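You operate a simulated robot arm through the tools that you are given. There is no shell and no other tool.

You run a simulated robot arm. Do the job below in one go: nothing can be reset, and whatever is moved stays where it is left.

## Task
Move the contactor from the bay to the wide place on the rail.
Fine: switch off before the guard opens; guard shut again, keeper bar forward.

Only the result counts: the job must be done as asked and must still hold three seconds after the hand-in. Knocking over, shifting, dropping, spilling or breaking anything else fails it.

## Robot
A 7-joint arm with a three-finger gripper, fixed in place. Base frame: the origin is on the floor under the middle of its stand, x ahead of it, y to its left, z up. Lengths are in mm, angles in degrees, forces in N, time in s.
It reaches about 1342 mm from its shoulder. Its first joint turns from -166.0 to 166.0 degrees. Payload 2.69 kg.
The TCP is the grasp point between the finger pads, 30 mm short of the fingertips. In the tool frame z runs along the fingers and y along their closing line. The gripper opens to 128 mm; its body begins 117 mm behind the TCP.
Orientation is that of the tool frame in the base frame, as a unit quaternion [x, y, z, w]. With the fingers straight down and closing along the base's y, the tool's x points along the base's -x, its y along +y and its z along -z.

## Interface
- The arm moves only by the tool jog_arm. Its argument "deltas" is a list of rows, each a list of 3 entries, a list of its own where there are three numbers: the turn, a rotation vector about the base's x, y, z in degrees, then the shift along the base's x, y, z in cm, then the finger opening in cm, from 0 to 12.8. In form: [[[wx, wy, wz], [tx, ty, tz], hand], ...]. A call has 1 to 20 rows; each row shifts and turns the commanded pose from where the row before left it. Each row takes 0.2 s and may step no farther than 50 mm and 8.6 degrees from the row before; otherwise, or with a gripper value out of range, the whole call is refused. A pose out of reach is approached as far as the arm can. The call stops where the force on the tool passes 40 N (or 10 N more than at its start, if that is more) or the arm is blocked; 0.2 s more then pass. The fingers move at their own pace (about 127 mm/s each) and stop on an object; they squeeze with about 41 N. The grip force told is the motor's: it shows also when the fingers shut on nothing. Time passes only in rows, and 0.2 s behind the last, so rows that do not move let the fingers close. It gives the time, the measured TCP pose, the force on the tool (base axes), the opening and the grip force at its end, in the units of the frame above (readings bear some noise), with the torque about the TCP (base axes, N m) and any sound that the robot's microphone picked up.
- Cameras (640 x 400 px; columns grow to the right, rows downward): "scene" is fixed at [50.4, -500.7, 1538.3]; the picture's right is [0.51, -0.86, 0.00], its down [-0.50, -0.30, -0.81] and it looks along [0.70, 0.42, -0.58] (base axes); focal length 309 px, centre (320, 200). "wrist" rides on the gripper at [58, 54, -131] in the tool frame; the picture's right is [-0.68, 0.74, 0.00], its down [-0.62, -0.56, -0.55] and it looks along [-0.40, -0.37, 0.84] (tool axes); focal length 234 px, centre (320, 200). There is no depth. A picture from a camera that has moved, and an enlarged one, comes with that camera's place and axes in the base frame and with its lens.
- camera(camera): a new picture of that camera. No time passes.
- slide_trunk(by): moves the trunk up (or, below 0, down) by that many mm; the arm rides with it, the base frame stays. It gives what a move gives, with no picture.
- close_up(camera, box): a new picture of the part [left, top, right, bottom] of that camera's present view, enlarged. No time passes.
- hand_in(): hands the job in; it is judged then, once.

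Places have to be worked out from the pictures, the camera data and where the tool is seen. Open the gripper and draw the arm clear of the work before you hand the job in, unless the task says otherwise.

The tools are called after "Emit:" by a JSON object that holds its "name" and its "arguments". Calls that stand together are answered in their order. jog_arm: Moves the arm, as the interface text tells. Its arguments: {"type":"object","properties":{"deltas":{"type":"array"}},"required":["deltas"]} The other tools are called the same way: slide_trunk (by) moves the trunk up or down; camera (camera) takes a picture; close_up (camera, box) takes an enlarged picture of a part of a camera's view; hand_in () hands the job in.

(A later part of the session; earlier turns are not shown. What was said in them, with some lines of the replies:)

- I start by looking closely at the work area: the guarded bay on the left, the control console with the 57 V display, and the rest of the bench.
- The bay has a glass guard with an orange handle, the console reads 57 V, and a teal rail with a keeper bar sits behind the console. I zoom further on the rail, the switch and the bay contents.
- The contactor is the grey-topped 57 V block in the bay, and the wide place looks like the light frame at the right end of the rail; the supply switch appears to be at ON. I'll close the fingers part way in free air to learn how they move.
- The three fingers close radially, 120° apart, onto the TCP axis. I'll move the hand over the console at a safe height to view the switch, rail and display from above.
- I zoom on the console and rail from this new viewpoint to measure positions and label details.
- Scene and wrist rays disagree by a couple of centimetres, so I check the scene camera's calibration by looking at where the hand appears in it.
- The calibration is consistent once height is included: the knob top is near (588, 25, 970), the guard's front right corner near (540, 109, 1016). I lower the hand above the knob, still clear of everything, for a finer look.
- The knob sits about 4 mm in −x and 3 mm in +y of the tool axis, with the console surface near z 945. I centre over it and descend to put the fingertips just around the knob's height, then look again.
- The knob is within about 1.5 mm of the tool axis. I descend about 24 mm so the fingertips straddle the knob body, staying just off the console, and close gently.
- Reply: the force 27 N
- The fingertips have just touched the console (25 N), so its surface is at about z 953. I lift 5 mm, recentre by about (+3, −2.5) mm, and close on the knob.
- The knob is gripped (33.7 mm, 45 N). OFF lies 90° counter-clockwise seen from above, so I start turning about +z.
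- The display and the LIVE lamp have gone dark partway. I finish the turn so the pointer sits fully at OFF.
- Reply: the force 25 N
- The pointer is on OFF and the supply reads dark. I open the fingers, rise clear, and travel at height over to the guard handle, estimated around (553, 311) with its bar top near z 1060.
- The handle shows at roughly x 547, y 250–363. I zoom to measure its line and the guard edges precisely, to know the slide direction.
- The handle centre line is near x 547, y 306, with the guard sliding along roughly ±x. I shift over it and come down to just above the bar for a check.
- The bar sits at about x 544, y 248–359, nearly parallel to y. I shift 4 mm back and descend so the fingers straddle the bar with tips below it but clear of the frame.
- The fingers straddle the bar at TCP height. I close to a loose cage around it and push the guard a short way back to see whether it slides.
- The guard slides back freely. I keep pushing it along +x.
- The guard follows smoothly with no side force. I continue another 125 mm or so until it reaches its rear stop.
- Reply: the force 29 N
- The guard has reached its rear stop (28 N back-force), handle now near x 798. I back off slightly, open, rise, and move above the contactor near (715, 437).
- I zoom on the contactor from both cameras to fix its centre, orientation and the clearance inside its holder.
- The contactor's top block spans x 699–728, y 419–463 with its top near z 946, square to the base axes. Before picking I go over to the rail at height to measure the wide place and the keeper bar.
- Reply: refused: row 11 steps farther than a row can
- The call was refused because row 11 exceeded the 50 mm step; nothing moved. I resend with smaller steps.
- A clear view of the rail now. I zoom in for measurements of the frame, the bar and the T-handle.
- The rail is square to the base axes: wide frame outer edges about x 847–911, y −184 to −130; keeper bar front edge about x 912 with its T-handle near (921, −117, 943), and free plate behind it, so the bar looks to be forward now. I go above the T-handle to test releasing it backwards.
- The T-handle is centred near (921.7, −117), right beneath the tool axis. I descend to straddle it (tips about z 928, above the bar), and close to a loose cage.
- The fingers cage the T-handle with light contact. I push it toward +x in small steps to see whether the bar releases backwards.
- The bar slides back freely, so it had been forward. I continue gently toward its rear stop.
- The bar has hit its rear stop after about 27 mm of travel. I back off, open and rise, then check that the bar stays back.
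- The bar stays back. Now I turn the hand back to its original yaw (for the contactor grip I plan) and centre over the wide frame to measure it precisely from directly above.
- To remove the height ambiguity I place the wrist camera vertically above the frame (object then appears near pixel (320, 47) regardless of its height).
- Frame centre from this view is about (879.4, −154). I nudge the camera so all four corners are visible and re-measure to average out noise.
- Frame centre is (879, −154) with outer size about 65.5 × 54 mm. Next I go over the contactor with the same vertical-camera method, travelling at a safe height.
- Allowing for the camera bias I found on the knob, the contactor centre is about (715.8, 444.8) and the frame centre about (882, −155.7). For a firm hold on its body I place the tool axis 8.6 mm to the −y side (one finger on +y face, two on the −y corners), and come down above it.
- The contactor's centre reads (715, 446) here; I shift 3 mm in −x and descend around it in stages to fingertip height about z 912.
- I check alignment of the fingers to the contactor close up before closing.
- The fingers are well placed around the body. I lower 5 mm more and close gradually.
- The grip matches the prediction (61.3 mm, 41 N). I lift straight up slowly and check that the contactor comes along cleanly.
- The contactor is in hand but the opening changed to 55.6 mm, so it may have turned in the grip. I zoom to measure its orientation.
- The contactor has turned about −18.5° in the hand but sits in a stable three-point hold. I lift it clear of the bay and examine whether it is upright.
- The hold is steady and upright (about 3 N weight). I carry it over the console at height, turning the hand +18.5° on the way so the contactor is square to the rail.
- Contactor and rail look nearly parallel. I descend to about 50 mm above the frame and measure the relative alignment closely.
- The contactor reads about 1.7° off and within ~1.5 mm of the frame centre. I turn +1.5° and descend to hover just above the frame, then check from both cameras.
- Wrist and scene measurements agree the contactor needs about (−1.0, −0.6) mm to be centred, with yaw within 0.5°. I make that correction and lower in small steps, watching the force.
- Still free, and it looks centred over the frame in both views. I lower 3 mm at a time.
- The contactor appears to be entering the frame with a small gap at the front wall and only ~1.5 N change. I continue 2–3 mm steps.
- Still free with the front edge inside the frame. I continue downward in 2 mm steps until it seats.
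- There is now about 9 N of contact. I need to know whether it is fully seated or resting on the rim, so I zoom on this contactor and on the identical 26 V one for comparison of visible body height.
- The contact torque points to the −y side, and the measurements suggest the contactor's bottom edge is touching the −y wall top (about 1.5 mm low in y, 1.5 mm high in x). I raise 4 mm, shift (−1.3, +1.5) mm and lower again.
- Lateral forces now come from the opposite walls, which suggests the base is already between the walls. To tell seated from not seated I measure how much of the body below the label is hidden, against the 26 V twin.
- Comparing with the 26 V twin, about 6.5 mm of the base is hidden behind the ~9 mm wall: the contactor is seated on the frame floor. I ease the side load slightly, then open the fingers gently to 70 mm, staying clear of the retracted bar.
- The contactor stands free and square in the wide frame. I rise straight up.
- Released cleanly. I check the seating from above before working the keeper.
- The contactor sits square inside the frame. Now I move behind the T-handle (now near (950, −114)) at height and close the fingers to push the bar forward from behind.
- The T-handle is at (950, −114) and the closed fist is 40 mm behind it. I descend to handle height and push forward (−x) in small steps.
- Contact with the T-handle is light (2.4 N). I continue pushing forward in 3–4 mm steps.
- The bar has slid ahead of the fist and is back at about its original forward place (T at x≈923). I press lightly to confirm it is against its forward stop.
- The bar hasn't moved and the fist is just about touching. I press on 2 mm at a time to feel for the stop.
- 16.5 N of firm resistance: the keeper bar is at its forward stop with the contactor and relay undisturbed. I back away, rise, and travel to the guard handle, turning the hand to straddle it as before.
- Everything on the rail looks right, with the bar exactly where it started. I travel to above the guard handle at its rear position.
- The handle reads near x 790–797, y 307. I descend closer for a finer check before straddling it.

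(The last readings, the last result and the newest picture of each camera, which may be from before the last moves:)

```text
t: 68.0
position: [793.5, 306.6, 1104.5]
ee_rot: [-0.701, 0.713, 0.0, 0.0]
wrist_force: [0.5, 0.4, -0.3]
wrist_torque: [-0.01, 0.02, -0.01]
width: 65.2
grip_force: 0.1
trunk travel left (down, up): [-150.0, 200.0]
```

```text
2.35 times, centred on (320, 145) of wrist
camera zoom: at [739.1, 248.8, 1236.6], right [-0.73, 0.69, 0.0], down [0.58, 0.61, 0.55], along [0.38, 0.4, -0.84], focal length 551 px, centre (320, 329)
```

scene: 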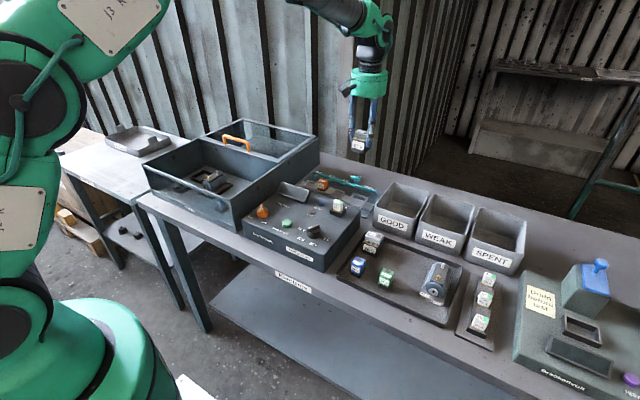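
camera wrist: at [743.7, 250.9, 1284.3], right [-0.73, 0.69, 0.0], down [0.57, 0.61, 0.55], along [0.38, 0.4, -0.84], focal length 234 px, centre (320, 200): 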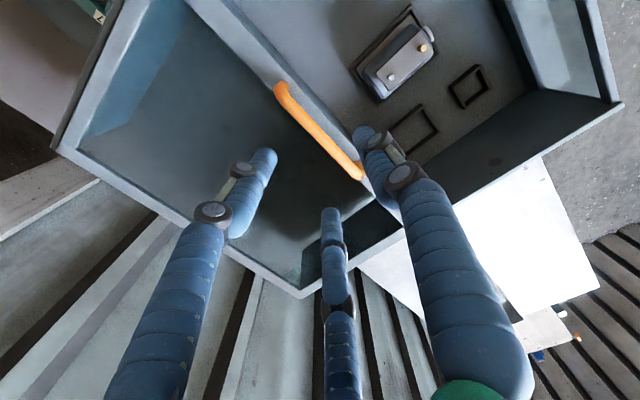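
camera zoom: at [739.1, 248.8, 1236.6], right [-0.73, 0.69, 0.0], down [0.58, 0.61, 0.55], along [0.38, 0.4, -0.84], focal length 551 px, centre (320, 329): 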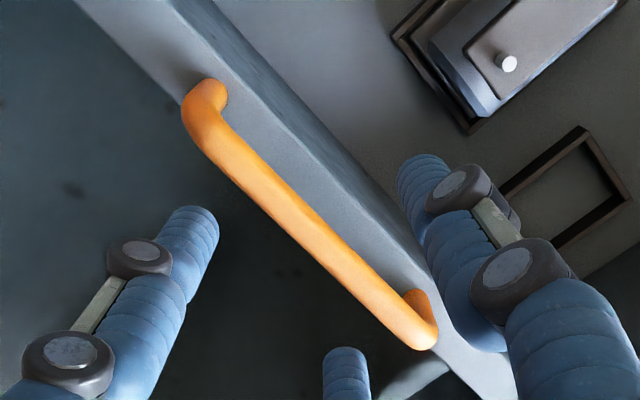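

The bar centre is at about x 791.5, y 305, within 2 mm of the tool axis. I descend to straddle it, close to a loose cage and start drawing the guard forward.

Emit:
{"name": "jog_arm", "arguments": {"deltas": [[[0, 0, 0], [-0.1, 0, -2], 6.5], [[0, 0, 0], [0, 0, -2], 6.5], [[0, 0, 0], [0, 0, 0], 3.8], [[0, 0, 0], [0, 0, 0], 3.6], [[0, 0, 0], [-0.6, 0, 0], 3.6], [[0, 0, 0], [-0.8, 0, 0], 3.6], [[0, 0, 0], [-0.8, 0, 0], 3.6]]}}

Emit:
{"name": "camera", "arguments": {"camera": "wrist"}}

Emit:
{"name": "close_up", "arguments": {"camera": "scene", "box": [130, 70, 340, 240]}}

```text
t: 69.6
position: [770.4, 306.4, 1063.4]
ee_rot: [-0.701, 0.713, 0.0, 0.001]
wrist_force: [0.1, 1.3, -0.2]
wrist_torque: [0.01, 0.0, 0.02]
width: 35.9
grip_force: 0.2
trunk travel left (down, up): [-150.0, 200.0]
```

```text
taken
camera wrist: at [715.7, 248.4, 1195.3], right [-0.72, 0.69, 0.0], down [0.58, 0.61, 0.55], along [0.38, 0.4, -0.84], focal length 234 px, centre (320, 200)
```

wrist: 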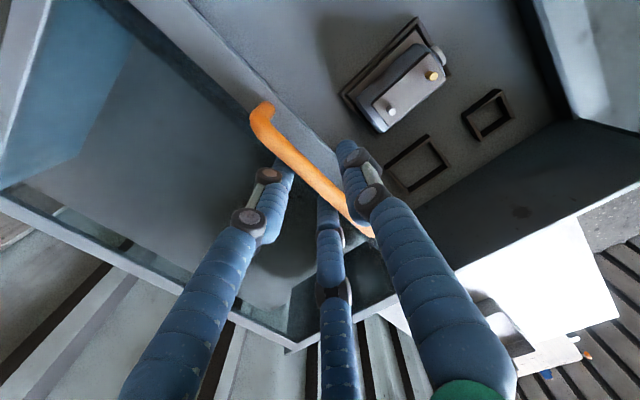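

```text
2.35 times, centred on (235, 155) of scene
camera zoom: at [50.4, -500.7, 1538.3], right [0.51, -0.86, 0.0], down [-0.5, -0.3, -0.81], along [0.7, 0.42, -0.58], focal length 727 px, centre (520, 306)
```

zoom: 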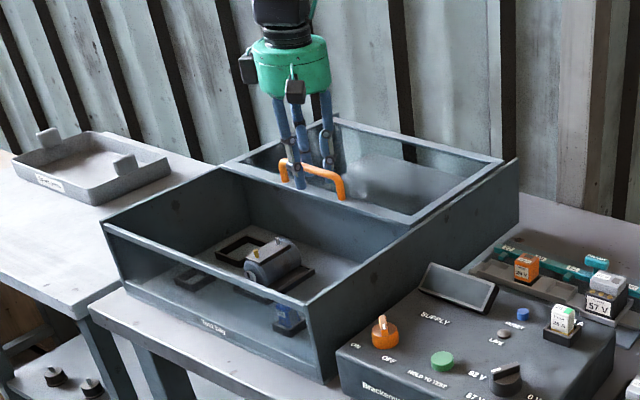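

The guard follows. I draw it steadily forward, slowing toward the end.

Emit:
{"name": "jog_arm", "arguments": {"deltas": [[[0, 0, 0], [-1.2, 0, 0], 3.6], [[0, 0, 0], [-1.5, 0, 0], 3.6], [[0, 0, 0], [-1.5, 0, 0], 3.6], [[0, 0, 0], [-1.5, 0, 0], 3.6], [[0, 0, 0], [-1.5, 0, 0], 3.6], [[0, 0, 0], [-1.5, 0, 0], 3.6], [[0, 0, 0], [-1.5, 0, 0], 3.6], [[0, 0, 0], [-1.5, 0, 0], 3.6], [[0, 0, 0], [-1.5, 0, 0], 3.6], [[0, 0, 0], [-1.5, 0, 0], 3.6], [[0, 0, 0], [-1.2, 0, 0], 3.6], [[0, 0, 0], [-1.0, 0, 0], 3.6], [[0, 0, 0], [-0.8, 0, 0], 3.6], [[0, 0, 0], [-0.6, 0, 0], 3.6], [[0, 0, 0], [0, 0, 0], 3.6]]}}

Emit:
{"name": "camera", "arguments": {"camera": "wrist"}}

Emit:
{"name": "close_up", "arguments": {"camera": "scene", "box": [130, 70, 340, 240]}}

```text
t: 72.8
position: [587.4, 306.3, 1064.2]
ee_rot: [-0.702, 0.713, -0.001, 0.0]
wrist_force: [-0.3, 0.9, -0.2]
wrist_torque: [-0.02, -0.03, 0.0]
width: 36.2
grip_force: 0.1
trunk travel left (down, up): [-150.0, 200.0]
```

```text
taken
camera wrist: at [532.6, 248.9, 1195.3], right [-0.73, 0.69, 0.0], down [0.58, 0.61, 0.55], along [0.38, 0.4, -0.84], focal length 234 px, centre (320, 200)
```

wrist: 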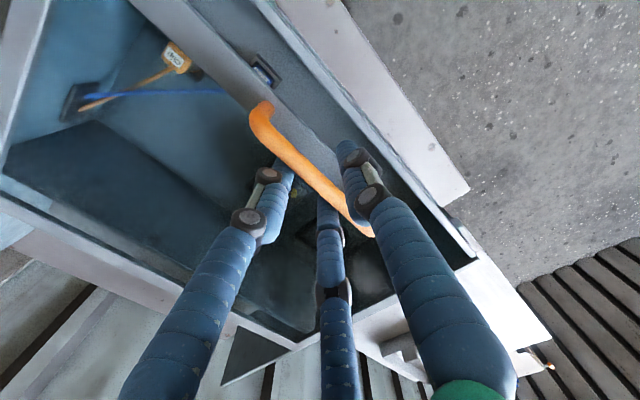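

```text
2.35 times, centred on (235, 155) of scene
camera zoom: at [50.4, -500.7, 1538.3], right [0.51, -0.86, 0.0], down [-0.5, -0.3, -0.81], along [0.7, 0.42, -0.58], focal length 727 px, centre (520, 306)
```

zoom: 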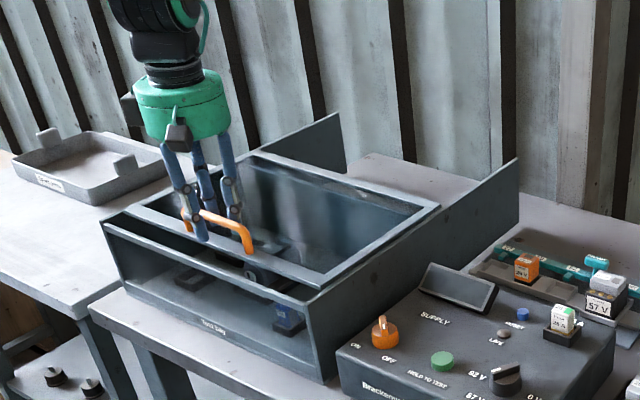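

About 40 mm remain. I close it gently to the front stop.

Emit:
{"name": "jog_arm", "arguments": {"deltas": [[[0, 0, 0], [-0.8, 0, 0], 3.6], [[0, 0, 0], [-0.8, 0, 0], 3.6], [[0, 0, 0], [-0.8, 0, 0], 3.6], [[0, 0, 0], [-0.6, 0, 0], 3.6], [[0, 0, 0], [-0.5, 0, 0], 3.6], [[0, 0, 0], [-0.4, 0, 0], 3.6], [[0, 0, 0], [-0.3, 0, 0], 3.6], [[0, 0, 0], [0, 0, 0], 3.6]]}}

Emit:
{"name": "camera", "arguments": {"camera": "wrist"}}

Emit:
{"name": "close_up", "arguments": {"camera": "scene", "box": [130, 90, 330, 240]}}

```text
t: 74.6
position: [549.2, 308.8, 1065.6]
ee_rot: [-0.701, 0.713, 0.0, 0.001]
wrist_force: [30.8, 9.7, -2.6]
wrist_torque: [0.28, -0.29, 0.83]
width: 40.6
grip_force: 3.6
trunk travel left (down, up): [-150.0, 200.0]
```

```text
taken
camera wrist: at [494.0, 249.9, 1196.0], right [-0.73, 0.69, 0.0], down [0.57, 0.61, 0.55], along [0.38, 0.4, -0.83], focal length 234 px, centre (320, 200)
```

wrist: 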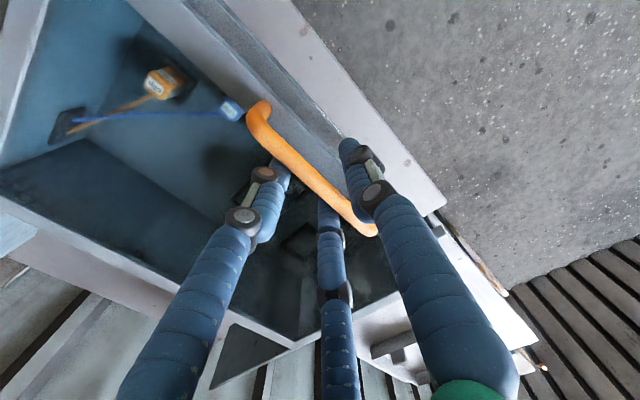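

```text
2.67 times, centred on (230, 165) of scene
camera zoom: at [50.4, -500.7, 1538.3], right [0.51, -0.86, 0.0], down [-0.5, -0.3, -0.81], along [0.7, 0.42, -0.58], focal length 824 px, centre (560, 293)
```

zoom: 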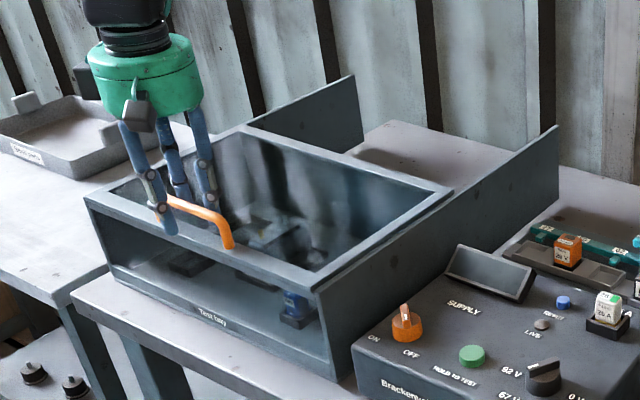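

The guard meets its front stop (31 N). I compare with the original closed view before letting go.

Emit:
{"name": "jog_arm", "arguments": {"deltas": [[[0, 0, 0], [0.3, 0, 0], 3.8], [[0, 0, 0], [0, 0, 0], 5.0], [[0, 0, 0], [0, 0, 0], 6.5]]}}

Emit:
{"name": "close_up", "arguments": {"camera": "scene", "box": [130, 110, 330, 235]}}

Emit:
{"name": "close_up", "arguments": {"camera": "scene", "box": [140, 150, 250, 220]}}

```text
t: 75.4
position: [548.6, 305.8, 1063.7]
ee_rot: [-0.701, 0.713, 0.001, -0.001]
wrist_force: [0.5, 1.0, 0.1]
wrist_torque: [0.04, -0.03, 0.04]
width: 64.9
grip_force: 0.0
trunk travel left (down, up): [-150.0, 200.0]
```

```text
3.20 times, centred on (230, 172) of scene
camera zoom: at [50.4, -500.7, 1538.3], right [0.51, -0.86, 0.0], down [-0.5, -0.3, -0.81], along [0.7, 0.42, -0.58], focal length 989 px, centre (608, 288)
```

zoom: 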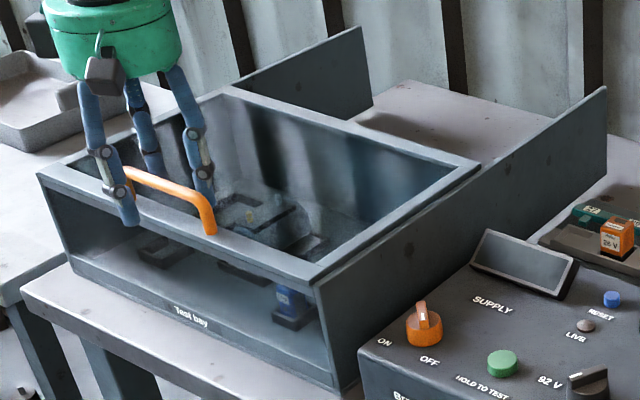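

```text
5.71 times, centred on (195, 185) of scene
camera zoom: at [50.4, -500.7, 1538.3], right [0.51, -0.86, 0.0], down [-0.5, -0.3, -0.81], along [0.7, 0.42, -0.58], focal length 1765 px, centre (1034, 286)
```

zoom: 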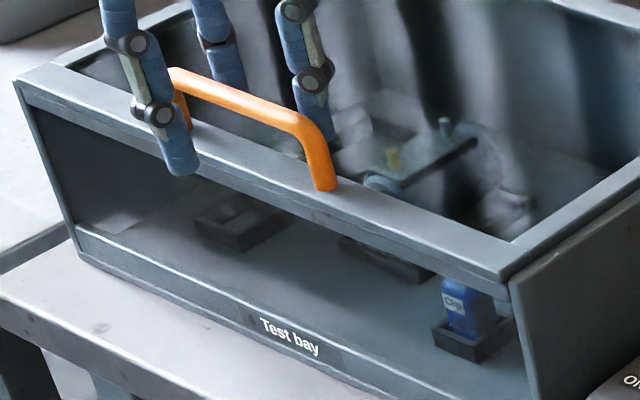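

The guard is back exactly in its original closed place. I rise straight up off the handle, open the gripper and draw the arm clear.

Emit:
{"name": "jog_arm", "arguments": {"deltas": [[[0, 0, 0], [0, 0, 1.0], 6.5], [[0, 0, 0], [0, 0, 2], 6.5], [[0, 0, 0], [0, 0, 3], 6.5], [[0, 0, 0], [0, 0, 4], 6.5], [[0, 0, 0], [0, 0, 4], 8], [[0, 0, 0], [0, 0, 4], 10], [[0, 0, 0], [0, 0, 4], 12.8], [[0, 0, 0], [-1, 0, 2], 12.8]]}}

Emit:
{"name": "camera", "arguments": {"camera": "scene"}}

Emit:
{"name": "close_up", "arguments": {"camera": "scene", "box": [130, 110, 330, 235]}}

Emit:
{"name": "close_up", "arguments": {"camera": "scene", "box": [300, 165, 390, 221]}}

Emit:
{"name": "close_up", "arguments": {"camera": "scene", "box": [230, 160, 390, 280]}}

Emit:
{"name": "camera", "arguments": {"camera": "wrist"}}

```text
t: 77.2
position: [538.0, 304.9, 1306.7]
ee_rot: [-0.702, 0.712, 0.0, 0.0]
wrist_force: [0.5, 0.0, -0.9]
wrist_torque: [-0.01, -0.02, -0.02]
width: 128.3
grip_force: 0.0
trunk travel left (down, up): [-150.0, 200.0]
```

```text
taken
```

scene: 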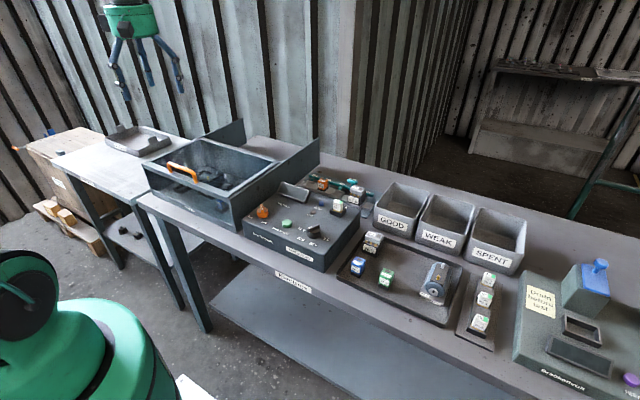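

```text
3.20 times, centred on (230, 172) of scene
camera zoom: at [50.4, -500.7, 1538.3], right [0.51, -0.86, 0.0], down [-0.5, -0.3, -0.81], along [0.7, 0.42, -0.58], focal length 989 px, centre (608, 288)
```

zoom: 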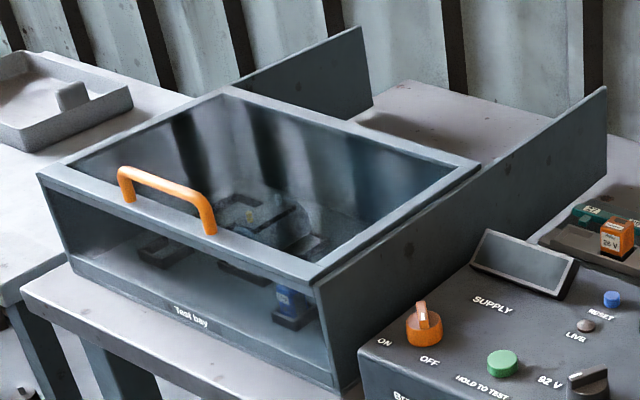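

```text
7.11 times, centred on (345, 193) of scene
camera zoom: at [50.4, -500.7, 1538.3], right [0.51, -0.86, 0.0], down [-0.5, -0.3, -0.81], along [0.7, 0.42, -0.58], focal length 2197 px, centre (142, 250)
```

zoom: 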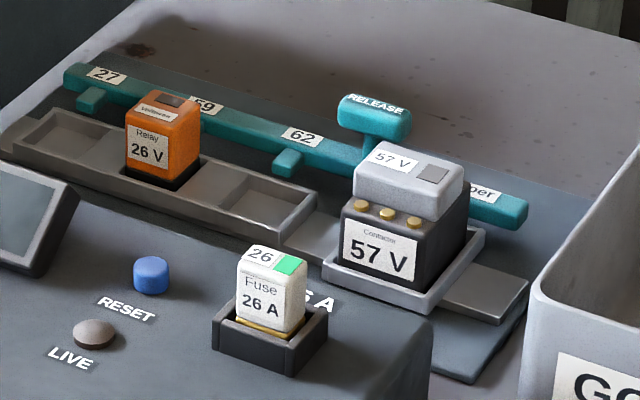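

```text
3.33 times, centred on (310, 220) of scene
camera zoom: at [50.4, -500.7, 1538.3], right [0.51, -0.86, 0.0], down [-0.5, -0.3, -0.81], along [0.7, 0.42, -0.58], focal length 1030 px, centre (353, 133)
```

zoom: 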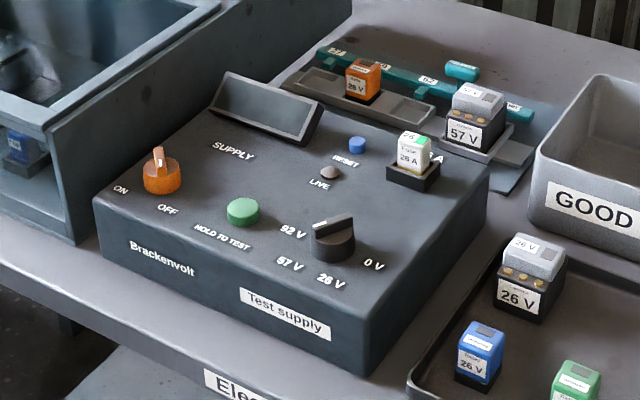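

```text
taken
camera wrist: at [483.8, 247.7, 1437.4], right [-0.73, 0.69, 0.0], down [0.58, 0.61, 0.55], along [0.38, 0.4, -0.84], focal length 234 px, centre (320, 200)
```

wrist: 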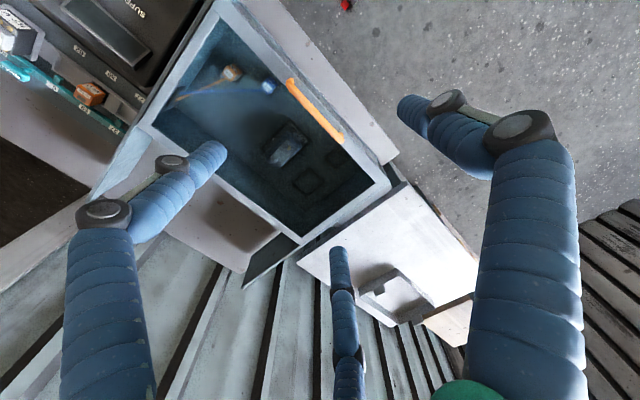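

Everything checks out: the supply is off and the guard is shut in its original place. The contactor is seated in the wide frame with the keeper bar fully forward, nothing else looks shifted, and the open gripper is well clear. I hand the job in.

Emit:
{"name": "hand_in", "arguments": {}}

```text
The job is handed in.
```

The contactor is now in the wide place on the rail, and I've handed the job in. I don't have the verdict.

- **Supply:** I turned the switch to OFF before the guard was touched. The display and the LIVE lamp went dark, and the switch is still at OFF.
- **Contactor:** The 57 V contactor from the bay stands square in the wide frame, sitting on its floor. It turned about 18° in the grip when I lifted it, so I turned the hand to bring it back square before lowering it in.
- **Keeper bar:** I slid it back to make room, then pushed it forward again until it hit its stop. It looks the same as in the first pictures.
- **Guard:** It is shut against its front stop, in the same place as at the start.

In the final pictures nothing else on the bench looks moved, and the arm is clear with the gripper open.
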